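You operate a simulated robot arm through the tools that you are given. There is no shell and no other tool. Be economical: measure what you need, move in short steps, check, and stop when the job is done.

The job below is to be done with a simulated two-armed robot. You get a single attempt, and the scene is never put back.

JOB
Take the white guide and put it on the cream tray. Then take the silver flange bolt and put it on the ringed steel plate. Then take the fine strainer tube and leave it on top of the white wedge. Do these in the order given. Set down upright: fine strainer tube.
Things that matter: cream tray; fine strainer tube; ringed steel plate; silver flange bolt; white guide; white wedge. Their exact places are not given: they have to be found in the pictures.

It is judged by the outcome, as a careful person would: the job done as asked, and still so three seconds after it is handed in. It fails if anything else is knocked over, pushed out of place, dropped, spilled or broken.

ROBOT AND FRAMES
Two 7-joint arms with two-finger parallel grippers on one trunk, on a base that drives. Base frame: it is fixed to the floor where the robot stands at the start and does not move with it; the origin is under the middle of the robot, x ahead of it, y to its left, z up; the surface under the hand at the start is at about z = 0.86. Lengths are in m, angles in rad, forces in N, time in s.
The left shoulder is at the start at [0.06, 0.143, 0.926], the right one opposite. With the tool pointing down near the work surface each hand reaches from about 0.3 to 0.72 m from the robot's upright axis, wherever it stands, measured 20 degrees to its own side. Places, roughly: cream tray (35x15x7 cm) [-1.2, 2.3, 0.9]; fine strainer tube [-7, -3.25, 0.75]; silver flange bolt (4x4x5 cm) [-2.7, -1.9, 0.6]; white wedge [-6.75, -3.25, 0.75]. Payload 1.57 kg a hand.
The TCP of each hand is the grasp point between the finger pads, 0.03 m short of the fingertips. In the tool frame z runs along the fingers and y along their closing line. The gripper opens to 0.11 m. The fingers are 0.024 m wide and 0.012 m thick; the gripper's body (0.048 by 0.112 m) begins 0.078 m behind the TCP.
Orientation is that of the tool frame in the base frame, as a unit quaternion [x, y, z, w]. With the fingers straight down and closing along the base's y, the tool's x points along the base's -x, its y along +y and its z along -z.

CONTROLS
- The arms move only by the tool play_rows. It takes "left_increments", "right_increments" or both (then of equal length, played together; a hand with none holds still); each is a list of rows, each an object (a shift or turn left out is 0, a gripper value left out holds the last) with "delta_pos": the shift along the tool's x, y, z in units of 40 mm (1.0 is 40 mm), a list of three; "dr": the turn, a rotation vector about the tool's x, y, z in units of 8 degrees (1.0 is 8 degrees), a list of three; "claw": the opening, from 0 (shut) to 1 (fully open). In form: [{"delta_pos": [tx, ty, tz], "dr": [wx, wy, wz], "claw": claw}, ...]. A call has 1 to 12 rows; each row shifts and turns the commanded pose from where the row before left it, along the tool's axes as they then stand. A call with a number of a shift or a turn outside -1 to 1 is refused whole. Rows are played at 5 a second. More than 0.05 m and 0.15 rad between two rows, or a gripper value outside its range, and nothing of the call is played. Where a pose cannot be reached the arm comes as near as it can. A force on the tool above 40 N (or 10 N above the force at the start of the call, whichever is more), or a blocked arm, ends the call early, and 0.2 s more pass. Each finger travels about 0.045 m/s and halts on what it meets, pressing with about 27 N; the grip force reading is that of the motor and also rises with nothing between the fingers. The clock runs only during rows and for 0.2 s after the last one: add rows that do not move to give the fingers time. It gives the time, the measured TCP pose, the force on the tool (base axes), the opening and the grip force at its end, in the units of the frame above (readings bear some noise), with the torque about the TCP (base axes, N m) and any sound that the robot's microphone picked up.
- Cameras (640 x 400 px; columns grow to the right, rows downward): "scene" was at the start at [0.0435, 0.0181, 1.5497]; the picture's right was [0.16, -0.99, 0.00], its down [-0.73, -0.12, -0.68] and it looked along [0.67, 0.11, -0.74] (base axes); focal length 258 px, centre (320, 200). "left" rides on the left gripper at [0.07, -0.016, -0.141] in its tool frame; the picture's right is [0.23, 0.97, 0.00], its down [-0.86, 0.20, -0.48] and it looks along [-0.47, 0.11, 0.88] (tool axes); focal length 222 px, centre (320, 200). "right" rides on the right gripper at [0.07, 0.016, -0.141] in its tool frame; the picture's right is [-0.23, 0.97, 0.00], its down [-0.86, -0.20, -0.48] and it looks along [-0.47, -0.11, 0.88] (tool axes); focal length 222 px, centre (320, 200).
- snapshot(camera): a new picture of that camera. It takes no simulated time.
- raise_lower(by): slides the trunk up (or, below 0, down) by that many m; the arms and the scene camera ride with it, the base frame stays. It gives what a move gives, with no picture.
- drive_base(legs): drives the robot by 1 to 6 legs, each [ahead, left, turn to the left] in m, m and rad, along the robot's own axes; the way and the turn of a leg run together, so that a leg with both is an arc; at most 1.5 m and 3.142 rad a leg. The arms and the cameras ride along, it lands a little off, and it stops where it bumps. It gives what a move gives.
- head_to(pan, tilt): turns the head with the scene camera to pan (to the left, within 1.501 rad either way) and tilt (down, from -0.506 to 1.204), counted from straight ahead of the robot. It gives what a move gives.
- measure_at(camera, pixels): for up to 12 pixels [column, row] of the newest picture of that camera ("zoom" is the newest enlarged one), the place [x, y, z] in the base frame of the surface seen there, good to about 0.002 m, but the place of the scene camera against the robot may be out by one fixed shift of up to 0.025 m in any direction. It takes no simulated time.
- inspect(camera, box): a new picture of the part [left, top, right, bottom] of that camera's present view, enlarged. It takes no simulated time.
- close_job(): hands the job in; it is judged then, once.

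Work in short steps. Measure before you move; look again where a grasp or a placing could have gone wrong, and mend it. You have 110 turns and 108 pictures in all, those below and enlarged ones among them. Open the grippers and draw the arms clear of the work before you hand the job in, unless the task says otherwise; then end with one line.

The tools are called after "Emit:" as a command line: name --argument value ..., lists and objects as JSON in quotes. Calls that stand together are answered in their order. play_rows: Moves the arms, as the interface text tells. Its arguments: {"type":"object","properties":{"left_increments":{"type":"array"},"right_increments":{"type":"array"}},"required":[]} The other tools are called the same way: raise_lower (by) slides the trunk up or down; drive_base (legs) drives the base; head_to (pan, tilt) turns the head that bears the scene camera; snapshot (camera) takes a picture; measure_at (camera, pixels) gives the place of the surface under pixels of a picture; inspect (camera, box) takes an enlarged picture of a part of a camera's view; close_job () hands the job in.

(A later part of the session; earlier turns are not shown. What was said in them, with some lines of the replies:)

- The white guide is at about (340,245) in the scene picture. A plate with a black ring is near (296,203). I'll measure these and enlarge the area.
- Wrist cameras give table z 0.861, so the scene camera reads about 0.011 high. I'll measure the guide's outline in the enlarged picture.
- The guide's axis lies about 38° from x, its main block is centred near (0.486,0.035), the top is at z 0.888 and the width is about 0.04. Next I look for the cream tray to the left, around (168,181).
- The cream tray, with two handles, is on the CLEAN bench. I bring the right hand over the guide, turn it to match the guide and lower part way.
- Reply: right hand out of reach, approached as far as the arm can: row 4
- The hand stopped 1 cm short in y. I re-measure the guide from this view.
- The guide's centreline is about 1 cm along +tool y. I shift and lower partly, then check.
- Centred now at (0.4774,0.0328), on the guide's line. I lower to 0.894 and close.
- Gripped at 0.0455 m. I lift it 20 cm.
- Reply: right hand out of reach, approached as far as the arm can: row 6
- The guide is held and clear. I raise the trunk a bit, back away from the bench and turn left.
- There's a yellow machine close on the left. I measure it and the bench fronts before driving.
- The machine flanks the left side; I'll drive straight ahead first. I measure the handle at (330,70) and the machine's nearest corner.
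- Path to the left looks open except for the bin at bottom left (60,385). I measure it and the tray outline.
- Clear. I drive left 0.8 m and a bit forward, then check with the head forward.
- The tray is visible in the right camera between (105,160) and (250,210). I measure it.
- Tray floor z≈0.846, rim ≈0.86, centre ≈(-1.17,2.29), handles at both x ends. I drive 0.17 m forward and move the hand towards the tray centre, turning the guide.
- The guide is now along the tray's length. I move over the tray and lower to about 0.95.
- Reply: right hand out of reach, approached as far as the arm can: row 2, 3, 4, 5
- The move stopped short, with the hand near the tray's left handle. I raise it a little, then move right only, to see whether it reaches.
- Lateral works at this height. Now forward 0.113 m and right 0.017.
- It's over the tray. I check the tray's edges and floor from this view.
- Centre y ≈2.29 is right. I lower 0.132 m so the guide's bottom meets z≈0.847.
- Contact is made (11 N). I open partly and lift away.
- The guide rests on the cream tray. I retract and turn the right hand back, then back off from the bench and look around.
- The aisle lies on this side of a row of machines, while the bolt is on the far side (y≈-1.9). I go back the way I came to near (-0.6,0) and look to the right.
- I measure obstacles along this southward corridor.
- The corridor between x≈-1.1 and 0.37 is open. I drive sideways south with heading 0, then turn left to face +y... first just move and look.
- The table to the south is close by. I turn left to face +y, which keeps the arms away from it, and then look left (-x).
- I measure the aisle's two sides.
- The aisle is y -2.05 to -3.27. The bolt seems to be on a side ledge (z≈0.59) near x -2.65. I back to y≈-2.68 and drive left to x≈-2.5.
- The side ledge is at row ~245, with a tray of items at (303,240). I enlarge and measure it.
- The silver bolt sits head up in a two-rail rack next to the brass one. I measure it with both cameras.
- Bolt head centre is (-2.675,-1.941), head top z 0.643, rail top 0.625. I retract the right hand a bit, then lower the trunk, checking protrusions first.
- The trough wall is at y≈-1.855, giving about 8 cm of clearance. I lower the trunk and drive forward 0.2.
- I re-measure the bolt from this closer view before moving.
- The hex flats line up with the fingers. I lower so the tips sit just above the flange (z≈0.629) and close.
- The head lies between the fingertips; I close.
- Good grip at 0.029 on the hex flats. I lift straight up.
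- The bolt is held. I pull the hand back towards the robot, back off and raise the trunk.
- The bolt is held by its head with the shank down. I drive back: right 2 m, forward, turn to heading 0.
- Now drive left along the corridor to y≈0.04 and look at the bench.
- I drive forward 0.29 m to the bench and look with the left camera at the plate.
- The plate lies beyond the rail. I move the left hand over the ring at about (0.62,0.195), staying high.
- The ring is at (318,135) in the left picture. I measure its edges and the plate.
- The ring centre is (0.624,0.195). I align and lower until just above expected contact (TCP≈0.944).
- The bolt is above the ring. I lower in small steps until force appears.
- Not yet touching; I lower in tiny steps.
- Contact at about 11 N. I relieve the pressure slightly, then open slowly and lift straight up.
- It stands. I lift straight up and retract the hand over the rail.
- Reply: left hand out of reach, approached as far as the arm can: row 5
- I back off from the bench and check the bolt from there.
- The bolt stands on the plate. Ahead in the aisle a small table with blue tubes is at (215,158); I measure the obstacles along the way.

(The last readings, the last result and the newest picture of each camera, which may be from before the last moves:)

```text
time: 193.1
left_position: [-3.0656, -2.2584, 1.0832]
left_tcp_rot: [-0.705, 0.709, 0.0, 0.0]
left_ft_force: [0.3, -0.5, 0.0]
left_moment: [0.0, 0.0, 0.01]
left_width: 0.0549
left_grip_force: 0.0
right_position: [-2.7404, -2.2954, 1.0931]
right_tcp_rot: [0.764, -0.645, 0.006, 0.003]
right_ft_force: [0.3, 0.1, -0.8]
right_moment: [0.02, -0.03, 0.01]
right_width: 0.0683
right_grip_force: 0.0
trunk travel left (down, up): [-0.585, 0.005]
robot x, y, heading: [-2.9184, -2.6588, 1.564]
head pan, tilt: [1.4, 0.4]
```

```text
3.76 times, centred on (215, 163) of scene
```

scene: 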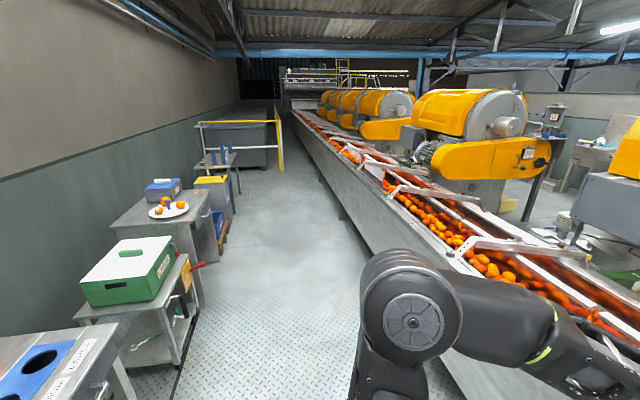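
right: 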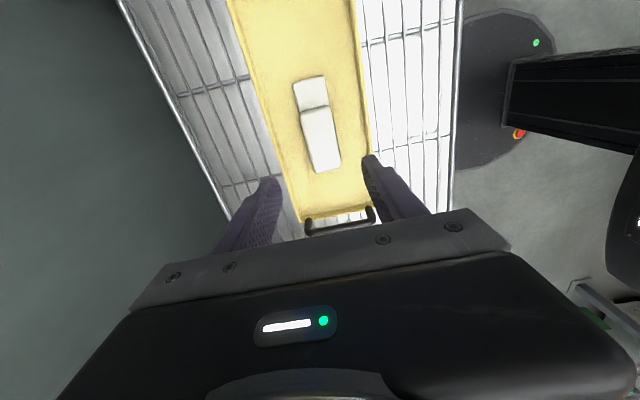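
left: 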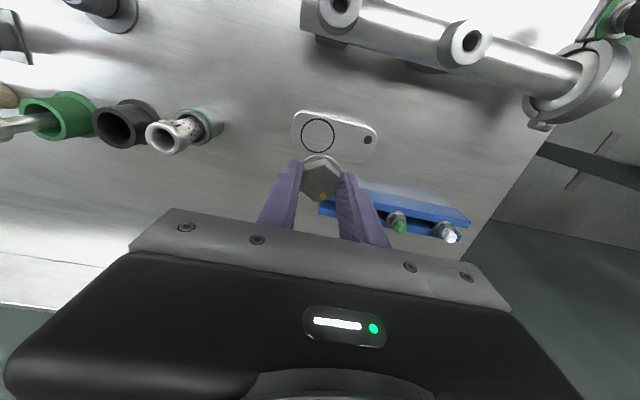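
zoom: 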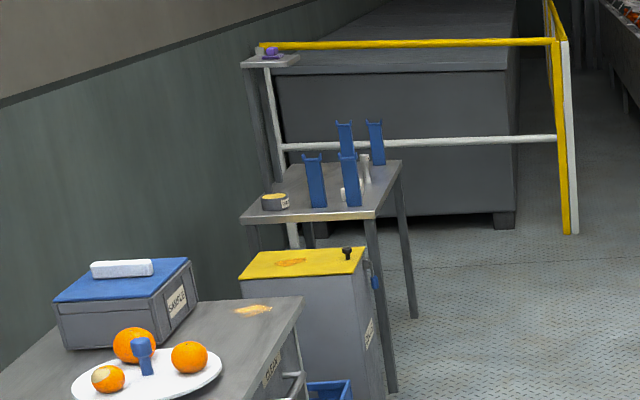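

Aisle is free from y -3.25 to -1.86. I drive left to about x -6.5 at y≈-2.58.

Emit:
drive_base --legs '[[0.08, 1.2, 0.006], [0, 1.2, 0], [0, 1.2, 0]]'

Emit:
head_to --pan 1.45 --tilt 0.55

Emit:
snapshot --camera "scene"

```text
time: 210.6
left_position: [-6.7011, -2.1903, 1.0851]
left_tcp_rot: [0.709, -0.705, 0.0, 0.001]
left_ft_force: [-1.1, 0.2, 0.8]
left_moment: [-0.01, 0.02, -0.03]
left_width: 0.0549
left_grip_force: 0.1
right_position: [-6.375, -2.2227, 1.094]
right_tcp_rot: [0.768, -0.64, 0.006, 0.002]
right_ft_force: [-0.1, -0.2, -0.6]
right_moment: [-0.01, 0.0, 0.01]
right_width: 0.0684
right_grip_force: 0.0
trunk travel left (down, up): [-0.585, 0.005]
robot x, y, heading: [-6.5457, -2.5904, 1.579]
head pan, tilt: [1.4, 0.4]
```

```text
time: 211.3
left_position: [-6.7004, -2.1889, 1.0843]
left_tcp_rot: [0.71, -0.705, -0.001, 0.001]
left_ft_force: [-0.2, 0.5, 0.5]
left_moment: [0.04, 0.03, -0.01]
left_width: 0.055
left_grip_force: 0.1
right_position: [-6.374, -2.2233, 1.0942]
right_tcp_rot: [0.768, -0.64, 0.005, 0.002]
right_ft_force: [-0.6, -0.5, -0.6]
right_moment: [0.02, -0.03, -0.02]
right_width: 0.0683
right_grip_force: 0.0
trunk travel left (down, up): [-0.585, 0.005]
robot x, y, heading: [-6.5485, -2.5907, 1.578]
head pan, tilt: [1.45, 0.55]
```

```text
52 pictures are left
```

scene: 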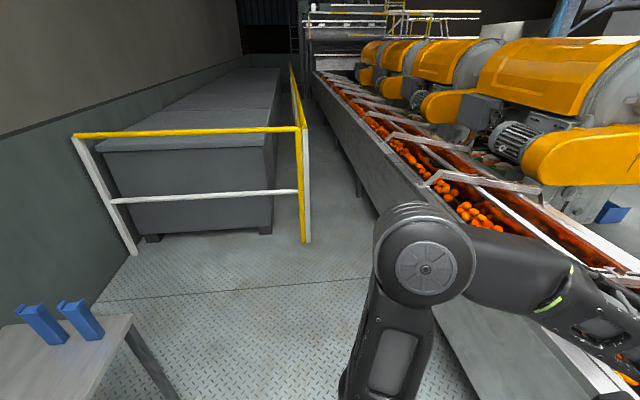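

The barrier is far enough off. I check the table's edge, then turn left to face the table.

Emit:
measure_at --camera "scene" --pixels '[[128, 318], [85, 380], [120, 250], [305, 240], [80, 320], [40, 325]]'

Emit:
drive_base --legs '[[0, 0, 1.57], [0, 0, 1.565]]'

Emit:
head_to --pan 0.0 --tilt 0.8

Emit:
snapshot --camera "scene"

```text
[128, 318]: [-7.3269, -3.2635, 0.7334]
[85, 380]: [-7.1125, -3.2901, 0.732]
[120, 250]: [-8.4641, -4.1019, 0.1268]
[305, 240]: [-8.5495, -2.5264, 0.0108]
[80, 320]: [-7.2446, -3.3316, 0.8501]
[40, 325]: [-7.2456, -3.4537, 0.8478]
```

```text
time: 219.3
left_position: [-6.4145, -2.9971, 1.0845]
left_tcp_rot: [0.721, 0.693, -0.001, 0.0]
left_ft_force: [1.3, -0.3, -0.1]
left_moment: [-0.03, 0.0, 0.02]
left_width: 0.0548
left_grip_force: 0.0
right_position: [-6.7389, -2.9469, 1.095]
right_tcp_rot: [0.658, 0.753, 0.003, -0.006]
right_ft_force: [0.2, -0.1, 0.5]
right_moment: [0.03, 0.01, 0.04]
right_width: 0.0682
right_grip_force: 0.0
trunk travel left (down, up): [-0.585, 0.005]
robot x, y, heading: [-6.5467, -2.5927, -1.611]
head pan, tilt: [1.45, 0.55]
```

```text
time: 220.8
left_position: [-6.4148, -2.9968, 1.0841]
left_tcp_rot: [0.721, 0.693, 0.0, 0.0]
left_ft_force: [0.3, 0.6, -0.2]
left_moment: [0.01, 0.0, 0.0]
left_width: 0.0553
left_grip_force: 0.2
right_position: [-6.7386, -2.9474, 1.0944]
right_tcp_rot: [0.658, 0.753, 0.003, -0.006]
right_ft_force: [-0.2, 0.5, 0.2]
right_moment: [-0.02, 0.01, 0.01]
right_width: 0.0682
right_grip_force: 0.1
trunk travel left (down, up): [-0.585, 0.005]
robot x, y, heading: [-6.5459, -2.5878, -1.613]
head pan, tilt: [0.0, 0.799]
```

```text
51 pictures are left
```

scene: 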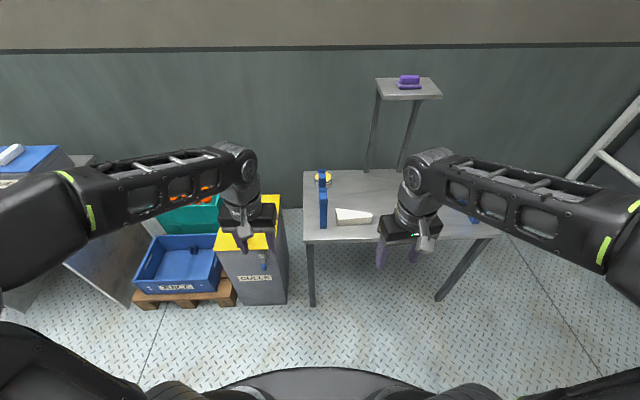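

The wedge is at (352,216). I move right (towards -x) by 0.5 and trim the heading, then look again.

Emit:
drive_base --legs '[[0, -0.5, 0.042]]'

Emit:
head_to --pan 0.1 --tilt 0.8

Emit:
snapshot --camera "scene"

Emit:
inspect --camera "scene" --box '[200, 150, 420, 287]'

```text
time: 223.8
left_position: [-6.8981, -2.9799, 1.0847]
left_tcp_rot: [0.707, 0.708, 0.0, 0.0]
left_ft_force: [0.2, -0.6, -0.2]
left_moment: [-0.04, -0.03, 0.01]
left_width: 0.0549
left_grip_force: 0.0
right_position: [-7.2244, -2.9464, 1.0942]
right_tcp_rot: [0.642, 0.767, 0.003, -0.006]
right_ft_force: [0.9, -0.1, 0.1]
right_moment: [0.0, -0.02, 0.0]
right_width: 0.0682
right_grip_force: 0.1
trunk travel left (down, up): [-0.585, 0.005]
robot x, y, heading: [-7.05, -2.5773, -1.569]
head pan, tilt: [0.0, 0.799]
```

```text
time: 224.4
left_position: [-6.8959, -2.9817, 1.0834]
left_tcp_rot: [0.706, 0.708, 0.0, 0.0]
left_ft_force: [-1.4, -0.3, -0.8]
left_moment: [0.01, -0.04, 0.01]
left_width: 0.0546
left_grip_force: 0.1
right_position: [-7.2235, -2.9471, 1.0942]
right_tcp_rot: [0.643, 0.766, 0.003, -0.006]
right_ft_force: [0.3, -0.6, -0.5]
right_moment: [-0.04, -0.01, 0.04]
right_width: 0.0682
right_grip_force: 0.0
trunk travel left (down, up): [-0.585, 0.005]
robot x, y, heading: [-7.0464, -2.5808, -1.569]
head pan, tilt: [0.099, 0.799]
```

```text
50 pictures are left
```

scene: 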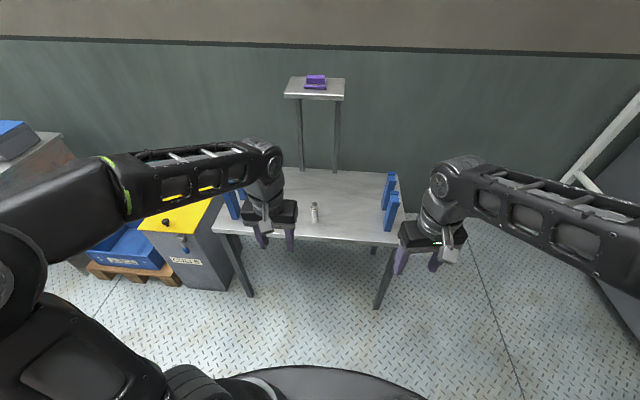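

```text
2.91 times, centred on (310, 218) of scene
```

zoom: 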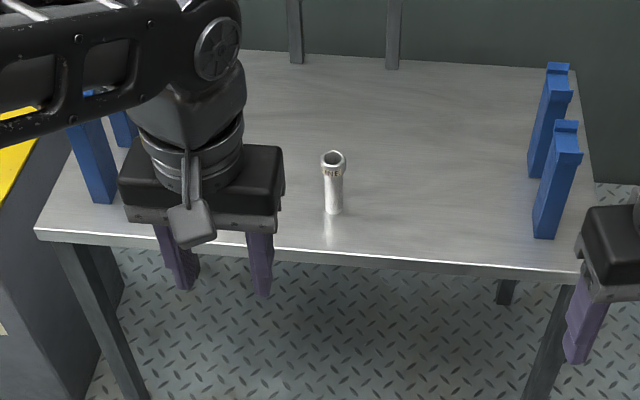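

The FINE tube stands upright at (333,185) in the enlarged picture. I measure it.

Emit:
measure_at --camera "zoom" --pixels '[[333, 172], [333, 157], [333, 205], [320, 235], [365, 215], [100, 225], [335, 190], [560, 250], [540, 225]]'

Emit:
snapshot --camera "left"

```text
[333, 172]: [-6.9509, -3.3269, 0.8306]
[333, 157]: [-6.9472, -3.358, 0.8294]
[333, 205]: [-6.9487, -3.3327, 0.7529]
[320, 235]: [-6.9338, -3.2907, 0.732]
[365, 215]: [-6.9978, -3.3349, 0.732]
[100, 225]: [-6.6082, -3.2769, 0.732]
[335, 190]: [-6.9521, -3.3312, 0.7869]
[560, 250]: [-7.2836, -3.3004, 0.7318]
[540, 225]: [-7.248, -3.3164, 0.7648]
```

```text
48 pictures are left
```

left: 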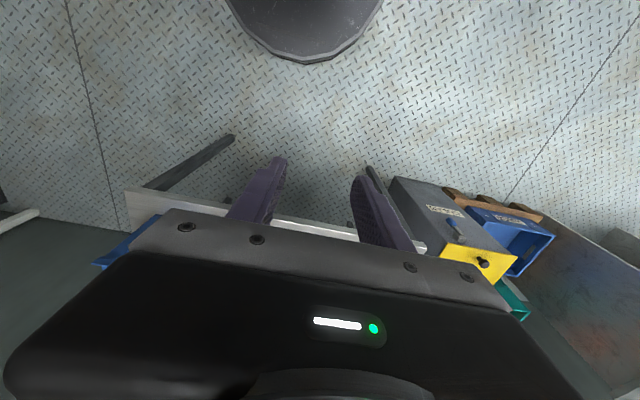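

The tube stands at about (-6.95,-3.345), roughly 10 cm tall. I drive forward 0.25 and lower the trunk 0.13.

Emit:
drive_base --legs '[[0.25, 0, 0]]'

Emit:
raise_lower --by -0.13

Emit:
snapshot --camera "scene"

Emit:
snapshot --camera "left"

```text
time: 226.3
left_position: [-6.8979, -3.2327, 1.0838]
left_tcp_rot: [0.706, 0.708, 0.001, 0.0]
left_ft_force: [0.0, -0.4, 0.9]
left_moment: [0.01, 0.0, -0.01]
left_width: 0.0549
left_grip_force: 0.1
right_position: [-7.2217, -3.1976, 1.0947]
right_tcp_rot: [0.641, 0.767, 0.003, -0.007]
right_ft_force: [-0.2, -1.1, -0.1]
right_moment: [0.03, 0.03, -0.02]
right_width: 0.0679
right_grip_force: 0.1
trunk travel left (down, up): [-0.585, 0.005]
robot x, y, heading: [-7.0451, -2.83, -1.567]
head pan, tilt: [0.099, 0.799]
```

```text
time: 227.8
left_position: [-6.8969, -3.2307, 0.9542]
left_tcp_rot: [0.706, 0.708, 0.0, 0.0]
left_ft_force: [0.0, 0.0, 0.0]
left_moment: [0.03, 0.0, 0.01]
left_width: 0.0552
left_grip_force: 0.1
right_position: [-7.2226, -3.1965, 0.9648]
right_tcp_rot: [0.642, 0.767, 0.003, -0.006]
right_ft_force: [-0.2, 0.4, -1.1]
right_moment: [-0.01, -0.02, -0.02]
right_width: 0.0681
right_grip_force: 0.1
trunk travel left (down, up): [-0.455, 0.135]
robot x, y, heading: [-7.045, -2.8289, -1.572]
head pan, tilt: [0.099, 0.799]
```

```text
47 pictures are left
```

scene: 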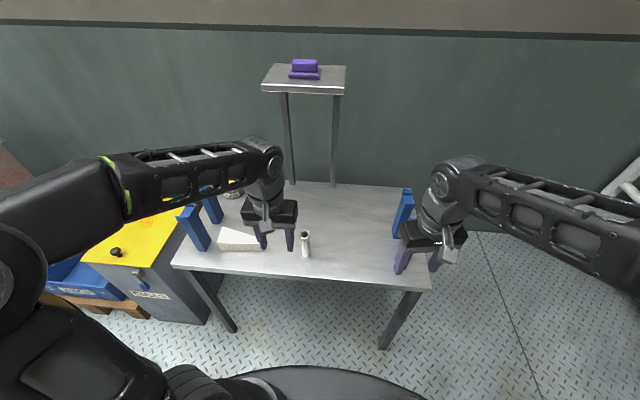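

```text
46 pictures are left
```

left: 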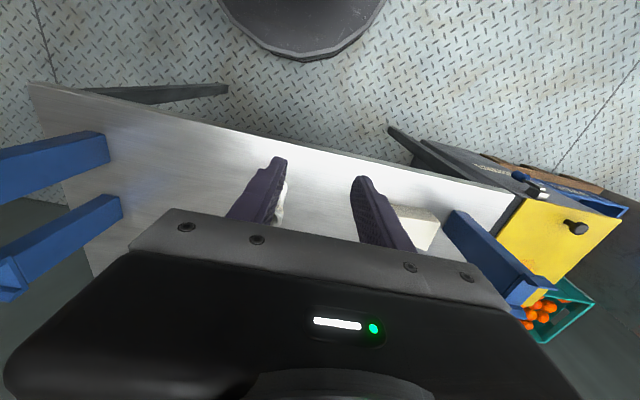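

I enlarge the area with wedge and tube.

Emit:
inspect --camera "scene" --box '[165, 180, 335, 286]'

```text
3.76 times, centred on (250, 233) of scene
```

zoom: 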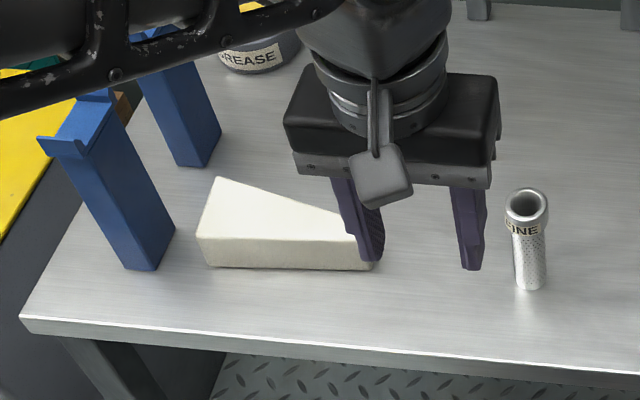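

The wedge lies flat with a triangular top, wide at the left. I measure its top and the tube.

Emit:
measure_at --camera "zoom" --pixels '[[218, 182], [202, 232], [340, 215], [340, 238], [240, 215], [280, 222], [370, 262], [150, 260], [528, 222], [528, 250], [530, 285], [526, 190]]'

```text
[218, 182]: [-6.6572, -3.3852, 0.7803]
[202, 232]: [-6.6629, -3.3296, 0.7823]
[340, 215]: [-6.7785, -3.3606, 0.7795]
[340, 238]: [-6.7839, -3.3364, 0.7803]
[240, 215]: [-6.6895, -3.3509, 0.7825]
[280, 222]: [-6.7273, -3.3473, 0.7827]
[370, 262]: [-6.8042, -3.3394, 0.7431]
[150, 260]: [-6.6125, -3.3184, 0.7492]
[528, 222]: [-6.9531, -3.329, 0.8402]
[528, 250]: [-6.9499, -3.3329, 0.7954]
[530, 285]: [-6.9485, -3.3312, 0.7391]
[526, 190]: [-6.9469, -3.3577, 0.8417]
```

I bring the left hand above the tube, staying high, for an accurate look.

Emit:
play_rows --left_increments '[{"delta_pos": [-0.73, -0.34, 0], "claw": 0.6}, {"delta_pos": [-0.73, -0.33, 0]}, {"delta_pos": [-0.73, -0.33, 0]}, {"delta_pos": [-0.7, -0.33, 0]}, {}]'

Emit:
snapshot --camera "left"

```text
time: 229.1
left_position: [-6.9491, -3.3474, 0.9547]
left_tcp_rot: [0.707, 0.708, 0.0, 0.0]
left_ft_force: [0.1, 0.2, -0.8]
left_moment: [0.0, 0.0, -0.02]
left_width: 0.0662
left_grip_force: 0.1
right_position: [-7.2228, -3.1971, 0.9657]
right_tcp_rot: [0.641, 0.767, 0.003, -0.006]
right_ft_force: [0.3, -0.1, 0.1]
right_moment: [0.02, 0.05, 0.02]
right_width: 0.0681
right_grip_force: 0.1
trunk travel left (down, up): [-0.455, 0.135]
robot x, y, heading: [-7.047, -2.8316, -1.566]
head pan, tilt: [0.099, 0.799]
```

```text
44 pictures are left
```

left: 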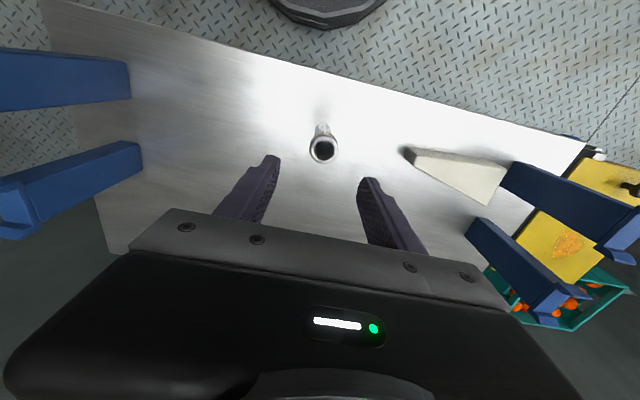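

Emit:
inspect --camera "left" --box '[280, 110, 520, 260]'

```text
2.67 times, centred on (400, 185) of left
```

zoom: 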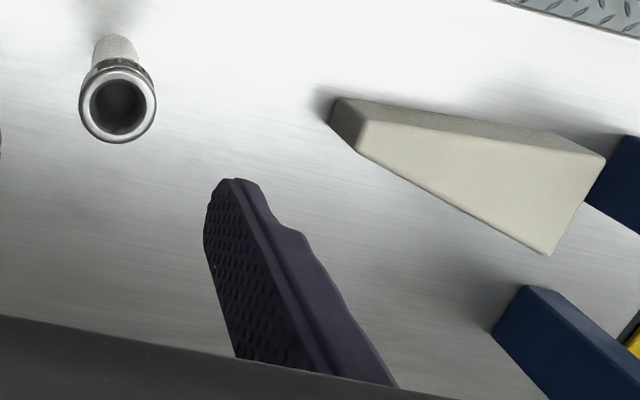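

Emit:
measure_at --camera "zoom" --pixels '[[84, 104], [152, 106], [118, 72], [118, 138], [110, 45], [365, 118], [360, 148], [600, 160], [548, 245], [530, 190], [250, 80], [480, 160]]'

```text
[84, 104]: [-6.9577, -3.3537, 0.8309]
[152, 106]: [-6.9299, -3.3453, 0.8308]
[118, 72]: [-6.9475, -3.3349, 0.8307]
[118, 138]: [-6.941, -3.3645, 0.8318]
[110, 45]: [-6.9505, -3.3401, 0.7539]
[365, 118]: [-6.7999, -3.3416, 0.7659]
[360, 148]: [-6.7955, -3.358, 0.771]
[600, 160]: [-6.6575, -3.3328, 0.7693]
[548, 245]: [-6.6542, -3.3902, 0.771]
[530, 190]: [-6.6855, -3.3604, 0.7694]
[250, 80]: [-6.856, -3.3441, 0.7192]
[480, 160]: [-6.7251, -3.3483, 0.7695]
```

Tube centre (-6.944,-3.3495), top 0.831, table 0.720. Wedge top is 0.770, wide end near x -6.656. I lower around the tube's collar and check.

Emit:
play_rows --left_increments '[{"delta_pos": [-0.05, 0.12, 0]}, {"delta_pos": [0, 0, 0.8]}, {"delta_pos": [0, 0, 0.8]}, {"delta_pos": [0, 0, 0.8]}, {"delta_pos": [0, 0, 0.7]}, {"delta_pos": [0, 0, 0.45]}, {}]'

Emit:
snapshot --camera "left"

Emit:
inspect --camera "scene" --box '[240, 190, 380, 277]'

```text
time: 230.7
left_position: [-6.9456, -3.3482, 0.8115]
left_tcp_rot: [0.706, 0.708, 0.0, 0.0]
left_ft_force: [-0.1, -0.6, -0.4]
left_moment: [0.01, 0.01, 0.03]
left_width: 0.0661
left_grip_force: 0.0
right_position: [-7.2228, -3.1966, 0.9654]
right_tcp_rot: [0.642, 0.767, 0.002, -0.006]
right_ft_force: [0.3, -0.5, 0.6]
right_moment: [-0.02, 0.0, -0.02]
right_width: 0.0683
right_grip_force: 0.1
trunk travel left (down, up): [-0.455, 0.135]
robot x, y, heading: [-7.0447, -2.8305, -1.568]
head pan, tilt: [0.099, 0.799]
```

```text
42 pictures are left
```

left: 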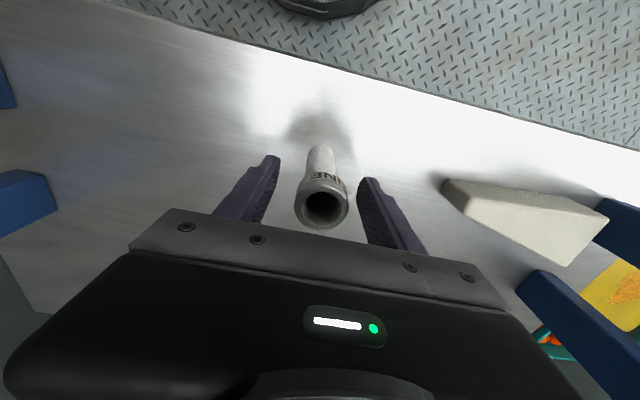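

```text
4.57 times, centred on (310, 234) of scene
```

zoom: 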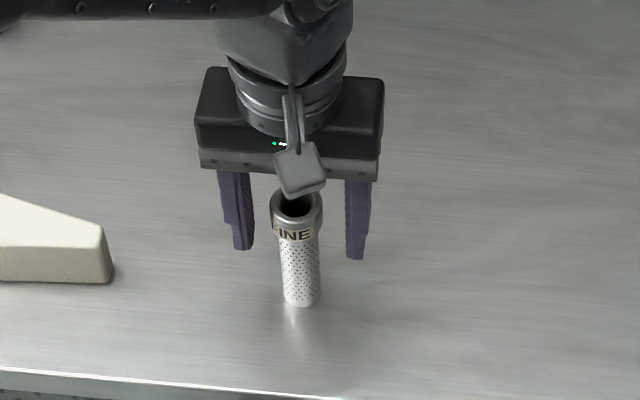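

The tube is centred between the fingers. I close.

Emit:
play_rows --left_increments '[{"claw": 0.4}, {"claw": 0.3}, {"claw": 0.2}, {"claw": 0.1}, {"claw": 0}, {}, {}]'

Emit:
inspect --camera "scene" --box '[240, 190, 380, 277]'

```text
time: 232.2
left_position: [-6.9443, -3.3477, 0.8118]
left_tcp_rot: [0.706, 0.708, 0.0, -0.001]
left_ft_force: [0.8, 0.0, 0.7]
left_moment: [0.01, -0.02, 0.01]
left_width: 0.0351
left_grip_force: 26.7
right_position: [-7.2215, -3.1971, 0.9632]
right_tcp_rot: [0.642, 0.767, 0.003, -0.007]
right_ft_force: [0.8, -0.1, 0.0]
right_moment: [0.01, 0.01, 0.02]
right_width: 0.0683
right_grip_force: 0.1
trunk travel left (down, up): [-0.455, 0.135]
robot x, y, heading: [-7.0473, -2.8341, -1.571]
head pan, tilt: [0.099, 0.799]
```

```text
4.57 times, centred on (310, 234) of scene
```

zoom: 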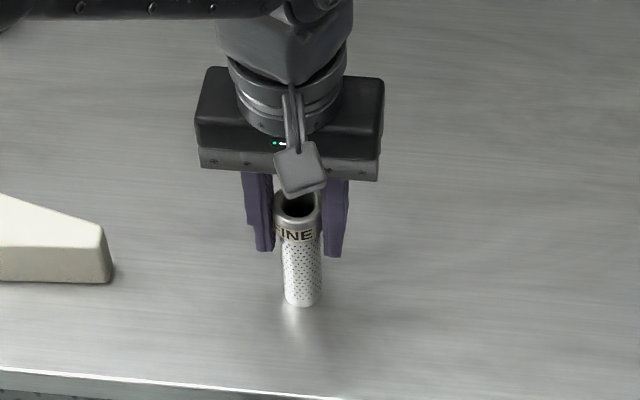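

Gripped. I lift 11 cm, then check the blue racks beside the wedge.

Emit:
play_rows --left_increments '[{"delta_pos": [0, 0, -0.4]}, {"delta_pos": [0, 0, -0.8]}, {"delta_pos": [0, 0, -0.8]}, {"delta_pos": [0, 0, -0.8]}, {}]'

Emit:
snapshot --camera "left"

Emit:
inspect --camera "scene" --box '[170, 170, 340, 276]'

```text
time: 233.4
left_position: [-6.945, -3.35, 0.9235]
left_tcp_rot: [0.707, 0.708, 0.0, 0.0]
left_ft_force: [0.8, 0.0, -1.5]
left_moment: [0.05, -0.01, 0.02]
left_width: 0.0347
left_grip_force: 26.6
right_position: [-7.2226, -3.1967, 0.9655]
right_tcp_rot: [0.641, 0.767, 0.003, -0.006]
right_ft_force: [0.0, -0.8, -0.7]
right_moment: [-0.01, 0.0, 0.03]
right_width: 0.0681
right_grip_force: 0.1
trunk travel left (down, up): [-0.455, 0.135]
robot x, y, heading: [-7.0477, -2.835, -1.573]
head pan, tilt: [0.099, 0.799]
```

```text
39 pictures are left
```

left: 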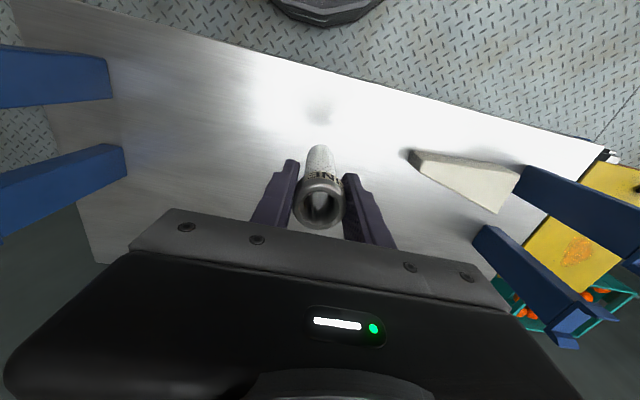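

```text
3.76 times, centred on (255, 223) of scene
```

zoom: 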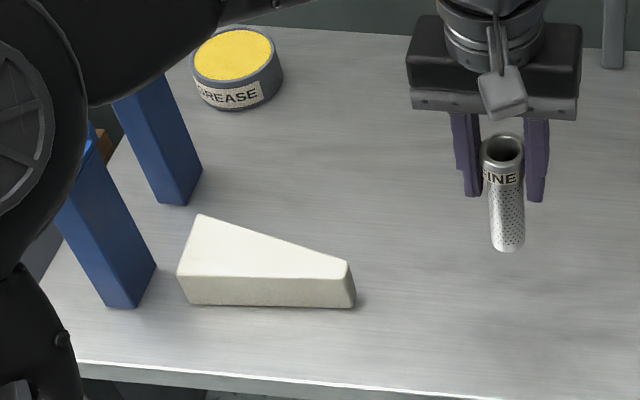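

The tube hangs upright. I measure the blue racks' height since the arm will come near them.

Emit:
measure_at --camera "left" --pixels '[[580, 315], [560, 330], [490, 235], [600, 225], [530, 172], [545, 270], [630, 245], [490, 185], [450, 170], [480, 238]]'

Emit:
measure_at --camera "zoom" --pixels '[[145, 110], [155, 268], [95, 220], [75, 210], [165, 85], [505, 140], [507, 248]]'

```text
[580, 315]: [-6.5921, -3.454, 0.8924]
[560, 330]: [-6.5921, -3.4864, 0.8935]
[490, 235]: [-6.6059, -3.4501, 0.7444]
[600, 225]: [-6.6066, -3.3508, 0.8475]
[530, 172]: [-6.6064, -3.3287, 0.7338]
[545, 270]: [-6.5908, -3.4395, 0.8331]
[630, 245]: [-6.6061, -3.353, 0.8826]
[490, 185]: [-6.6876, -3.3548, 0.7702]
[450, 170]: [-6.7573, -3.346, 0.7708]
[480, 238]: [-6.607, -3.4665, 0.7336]
```

```text
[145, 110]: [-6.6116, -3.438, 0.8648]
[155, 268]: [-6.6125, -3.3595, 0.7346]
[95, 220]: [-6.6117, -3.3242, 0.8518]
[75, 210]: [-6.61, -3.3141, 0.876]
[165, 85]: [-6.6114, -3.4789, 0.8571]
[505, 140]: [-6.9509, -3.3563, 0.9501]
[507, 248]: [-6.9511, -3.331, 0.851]
```

The racks' near faces are at x -6.606, tops at about 0.9. I place at x≈-6.705, y≈-3.358, leaving about 4 cm of clearance. Moving over now.

Emit:
play_rows --left_increments '[{"delta_pos": [-0.03, 0.75, 0]}, {"delta_pos": [-0.03, 0.75, 0]}, {"delta_pos": [-0.03, 0.75, 0]}, {"delta_pos": [-0.03, 0.75, 0]}, {"delta_pos": [-0.03, 0.75, 0]}, {"delta_pos": [-0.03, 0.75, 0]}, {"delta_pos": [-0.02, 0.75, 0]}, {"delta_pos": [0, 0.75, 0]}, {}]'

Emit:
snapshot --camera "left"

Emit:
snapshot --camera "scene"

```text
time: 235.4
left_position: [-6.7044, -3.3571, 0.9245]
left_tcp_rot: [0.706, 0.708, 0.0, 0.0]
left_ft_force: [-0.8, 0.4, -2.2]
left_moment: [-0.01, 0.02, 0.02]
left_width: 0.0349
left_grip_force: 27.0
right_position: [-7.2214, -3.1965, 0.9638]
right_tcp_rot: [0.642, 0.767, 0.003, -0.005]
right_ft_force: [-0.5, -0.4, -0.2]
right_moment: [0.0, 0.0, -0.02]
right_width: 0.0681
right_grip_force: 0.0
trunk travel left (down, up): [-0.455, 0.135]
robot x, y, heading: [-7.0491, -2.8314, -1.569]
head pan, tilt: [0.099, 0.799]
```

```text
37 pictures are left
```

left: 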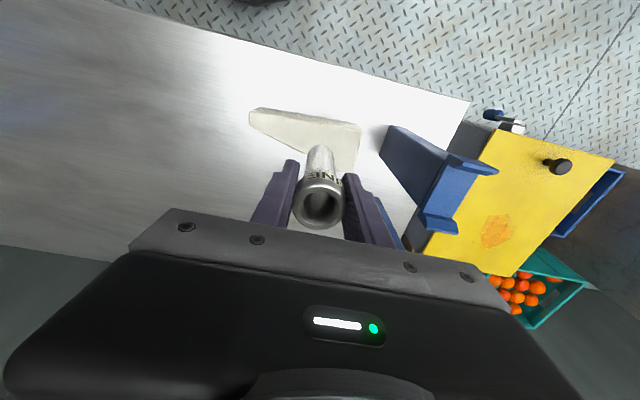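

```text
36 pictures are left
```

scene: 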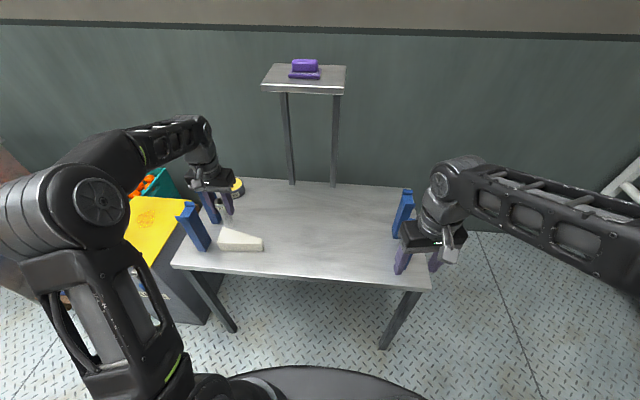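

Emit:
inspect --camera "scene" --box '[165, 165, 285, 240]'

Emit:
measure_at --camera "left" --pixels '[[280, 132], [345, 140], [352, 160], [295, 145], [355, 125], [255, 118], [318, 155], [320, 225]]'

```text
5.33 times, centred on (225, 202) of scene
```

zoom: 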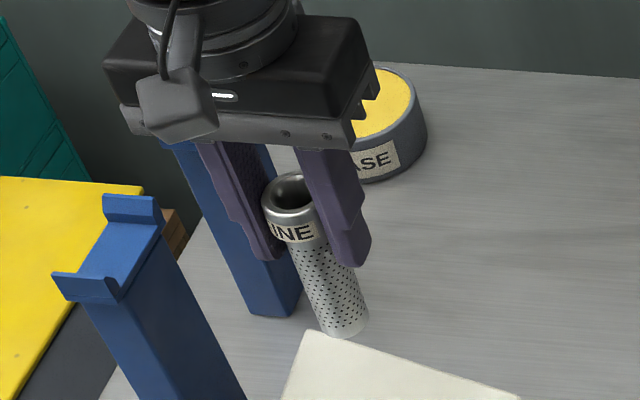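

```text
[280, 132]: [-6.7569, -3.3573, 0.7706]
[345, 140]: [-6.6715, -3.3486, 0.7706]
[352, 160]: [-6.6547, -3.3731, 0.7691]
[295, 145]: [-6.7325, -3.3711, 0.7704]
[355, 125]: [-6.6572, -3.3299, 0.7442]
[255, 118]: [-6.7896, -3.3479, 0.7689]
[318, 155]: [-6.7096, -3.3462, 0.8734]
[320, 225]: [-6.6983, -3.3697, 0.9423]
```

The placement line looks right. I lower to just above the wedge top.

Emit:
play_rows --left_increments '[{"delta_pos": [0, 0, 0.6]}, {"delta_pos": [0, 0, 0.5]}, {"delta_pos": [0, 0, 0.3]}, {}]'

Emit:
inspect --camera "scene" --box '[165, 180, 285, 255]'

```text
time: 236.4
left_position: [-6.7051, -3.3559, 0.8676]
left_tcp_rot: [0.706, 0.708, -0.001, 0.0]
left_ft_force: [-0.7, 0.3, -1.4]
left_moment: [-0.04, -0.04, 0.01]
left_width: 0.0353
left_grip_force: 26.3
right_position: [-7.222, -3.1974, 0.964]
right_tcp_rot: [0.641, 0.767, 0.002, -0.005]
right_ft_force: [0.4, -0.5, 0.0]
right_moment: [-0.02, 0.04, 0.03]
right_width: 0.0682
right_grip_force: 0.1
trunk travel left (down, up): [-0.455, 0.135]
robot x, y, heading: [-7.048, -2.8309, -1.567]
head pan, tilt: [0.099, 0.799]
```

```text
5.33 times, centred on (225, 218) of scene
```

zoom: 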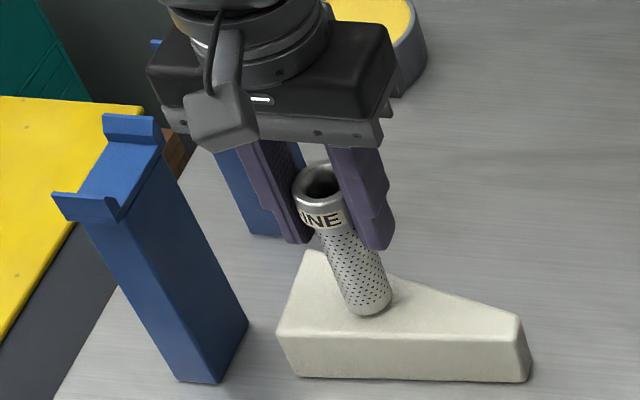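

The tube base is over the middle of the wedge's top. I lower in small steps to contact.

Emit:
play_rows --left_increments '[{"delta_pos": [0, 0, 0.08]}, {"delta_pos": [0, 0, 0.05]}, {}]'

```text
time: 237.2
left_position: [-6.7037, -3.3562, 0.8627]
left_tcp_rot: [0.706, 0.708, 0.0, 0.0]
left_ft_force: [0.2, -0.2, -2.3]
left_moment: [0.02, 0.0, 0.02]
left_width: 0.035
left_grip_force: 27.4
right_position: [-7.2236, -3.1962, 0.965]
right_tcp_rot: [0.641, 0.767, 0.003, -0.006]
right_ft_force: [-0.1, -0.1, -0.6]
right_moment: [-0.05, 0.0, 0.05]
right_width: 0.0681
right_grip_force: 0.1
trunk travel left (down, up): [-0.455, 0.135]
robot x, y, heading: [-7.0456, -2.8264, -1.57]
head pan, tilt: [0.099, 0.799]
```

Emit:
play_rows --left_increments '[{"delta_pos": [0, 0, 0.04]}, {"delta_pos": [0, 0, 0.03]}, {}]'

```text
time: 238.1
left_position: [-6.7048, -3.3558, 0.8615]
left_tcp_rot: [0.706, 0.709, 0.0, 0.001]
left_ft_force: [0.6, 0.4, 11.8]
left_moment: [0.17, 0.08, 0.01]
left_width: 0.0351
left_grip_force: 27.5
right_position: [-7.2238, -3.1964, 0.9648]
right_tcp_rot: [0.641, 0.767, 0.002, -0.006]
right_ft_force: [-0.1, -0.4, -0.5]
right_moment: [-0.03, -0.01, -0.01]
right_width: 0.0681
right_grip_force: 0.0
trunk travel left (down, up): [-0.455, 0.135]
robot x, y, heading: [-7.0468, -2.8292, -1.567]
head pan, tilt: [0.099, 0.799]
```

Contact at 11.8 N. I relieve it slightly and open slowly.

Emit:
play_rows --left_increments '[{"delta_pos": [0, 0, -0.04]}, {}, {"claw": 0.34}, {"claw": 0.37}, {"claw": 0.41}, {"claw": 0.46}, {"claw": 0.52}, {}, {}]'

Emit:
inspect --camera "scene" --box '[165, 180, 285, 255]'

```text
time: 240.1
left_position: [-6.7052, -3.3563, 0.862]
left_tcp_rot: [0.707, 0.708, 0.0, 0.0]
left_ft_force: [0.2, -0.1, -0.5]
left_moment: [-0.03, 0.0, 0.01]
left_width: 0.0572
left_grip_force: 0.0
right_position: [-7.222, -3.1963, 0.9647]
right_tcp_rot: [0.642, 0.767, 0.003, -0.005]
right_ft_force: [0.4, -0.3, 1.2]
right_moment: [0.0, 0.03, 0.03]
right_width: 0.0684
right_grip_force: 0.1
trunk travel left (down, up): [-0.455, 0.135]
robot x, y, heading: [-7.0505, -2.8311, -1.576]
head pan, tilt: [0.099, 0.799]
```

```text
5.33 times, centred on (225, 218) of scene
```

zoom: 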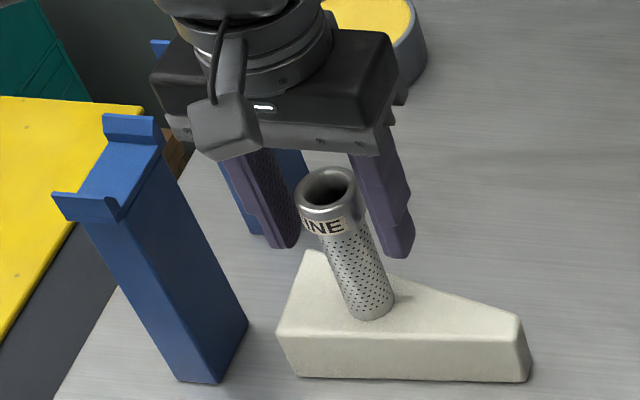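

It stands freely on the wedge. I lift straight up until the fingertips are clear.

Emit:
play_rows --left_increments '[{"delta_pos": [0, 0, -0.4]}, {"delta_pos": [0, 0, -0.8]}, {"delta_pos": [0, 0, -0.9]}, {"delta_pos": [0, 0, -0.9]}, {"delta_pos": [0, 0, -0.5]}, {}]'

Emit:
snapshot --camera "left"

```text
time: 241.4
left_position: [-6.7049, -3.3559, 1.0014]
left_tcp_rot: [0.706, 0.708, 0.0, 0.0]
left_ft_force: [-0.1, 0.3, 0.2]
left_moment: [0.01, -0.03, 0.02]
left_width: 0.0573
left_grip_force: 0.1
right_position: [-7.2226, -3.1959, 0.9645]
right_tcp_rot: [0.641, 0.767, 0.003, -0.005]
right_ft_force: [0.5, -0.2, -0.4]
right_moment: [-0.02, -0.01, -0.04]
right_width: 0.068
right_grip_force: 0.1
trunk travel left (down, up): [-0.455, 0.135]
robot x, y, heading: [-7.0456, -2.8288, -1.57]
head pan, tilt: [0.099, 0.799]
```

```text
32 pictures are left
```

left: 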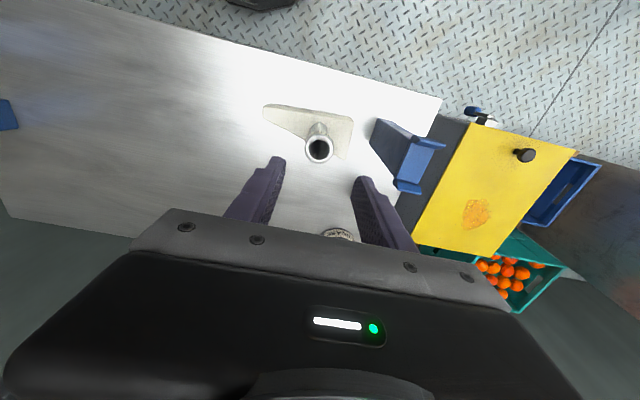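

The fingers are above the tube (tips 0.97, tube top 0.88). I open both grippers, raise the trunk a bit and back off.

Emit:
raise_lower --by 0.06

Emit:
drive_base --legs '[[-0.3, 0, 0]]'

Emit:
play_rows --left_increments '[{"claw": 1}, {}, {}, {}]' --right_increments '[{"claw": 1}, {}, {}, {}]'

Emit:
snapshot --camera "scene"

Emit:
inspect --camera "scene" --box '[160, 140, 420, 302]'

```text
time: 242.4
left_position: [-6.7044, -3.3553, 1.0624]
left_tcp_rot: [0.706, 0.708, 0.001, 0.0]
left_ft_force: [-0.3, 0.2, 1.0]
left_moment: [-0.03, -0.03, 0.02]
left_width: 0.0571
left_grip_force: 0.0
right_position: [-7.2231, -3.1972, 1.0246]
right_tcp_rot: [0.642, 0.767, 0.002, -0.006]
right_ft_force: [0.6, 0.5, 0.1]
right_moment: [0.0, -0.01, 0.01]
right_width: 0.0684
right_grip_force: 0.0
trunk travel left (down, up): [-0.515, 0.075]
robot x, y, heading: [-7.0467, -2.8288, -1.57]
head pan, tilt: [0.099, 0.799]
```

```text
time: 244.5
left_position: [-6.7063, -3.0566, 1.0633]
left_tcp_rot: [0.707, 0.707, -0.001, 0.0]
left_ft_force: [-0.5, 0.3, 0.4]
left_moment: [0.0, 0.08, -0.02]
left_width: 0.0572
left_grip_force: 0.0
right_position: [-7.2252, -2.8963, 1.0235]
right_tcp_rot: [0.643, 0.766, 0.003, -0.005]
right_ft_force: [-0.2, 0.8, 0.6]
right_moment: [-0.03, 0.0, 0.04]
right_width: 0.0682
right_grip_force: 0.1
trunk travel left (down, up): [-0.515, 0.075]
robot x, y, heading: [-7.0461, -2.5335, -1.571]
head pan, tilt: [0.099, 0.799]
```

```text
time: 245.5
left_position: [-6.7061, -3.0572, 1.0632]
left_tcp_rot: [0.707, 0.707, 0.001, -0.001]
left_ft_force: [-1.1, 0.8, 0.5]
left_moment: [-0.01, 0.01, 0.01]
left_width: 0.1099
left_grip_force: 0.0
right_position: [-7.2239, -2.898, 1.0243]
right_tcp_rot: [0.643, 0.766, 0.002, -0.006]
right_ft_force: [0.3, 0.5, -0.1]
right_moment: [0.0, 0.01, 0.01]
right_width: 0.11
right_grip_force: 0.0
trunk travel left (down, up): [-0.515, 0.075]
robot x, y, heading: [-7.0461, -2.5341, -1.573]
head pan, tilt: [0.099, 0.799]
```

```text
31 pictures are left
```

scene: 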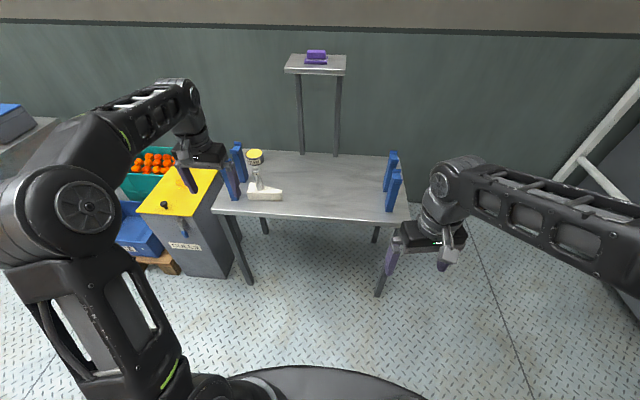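

```text
2.46 times, centred on (290, 221) of scene
```

zoom: 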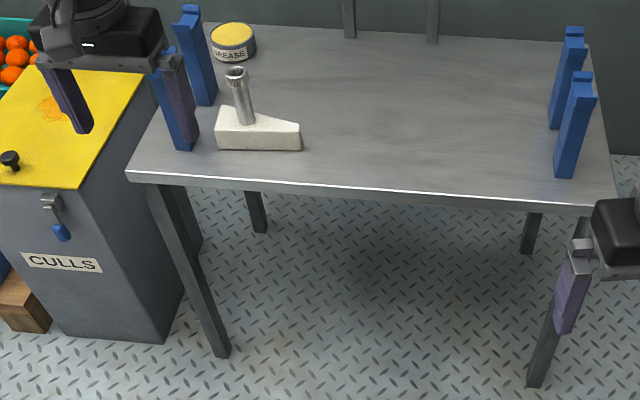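

The tube stands upright on the wedge, the bolt and guide were seen in place, and both hands are clear and open. I hand it in.

Emit:
close_job

```text
The job is handed in.
```

The job is handed in: the white guide is on the cream tray, the silver flange bolt stands on the ringed steel plate, and the fine strainer tube stands upright on the white wedge.
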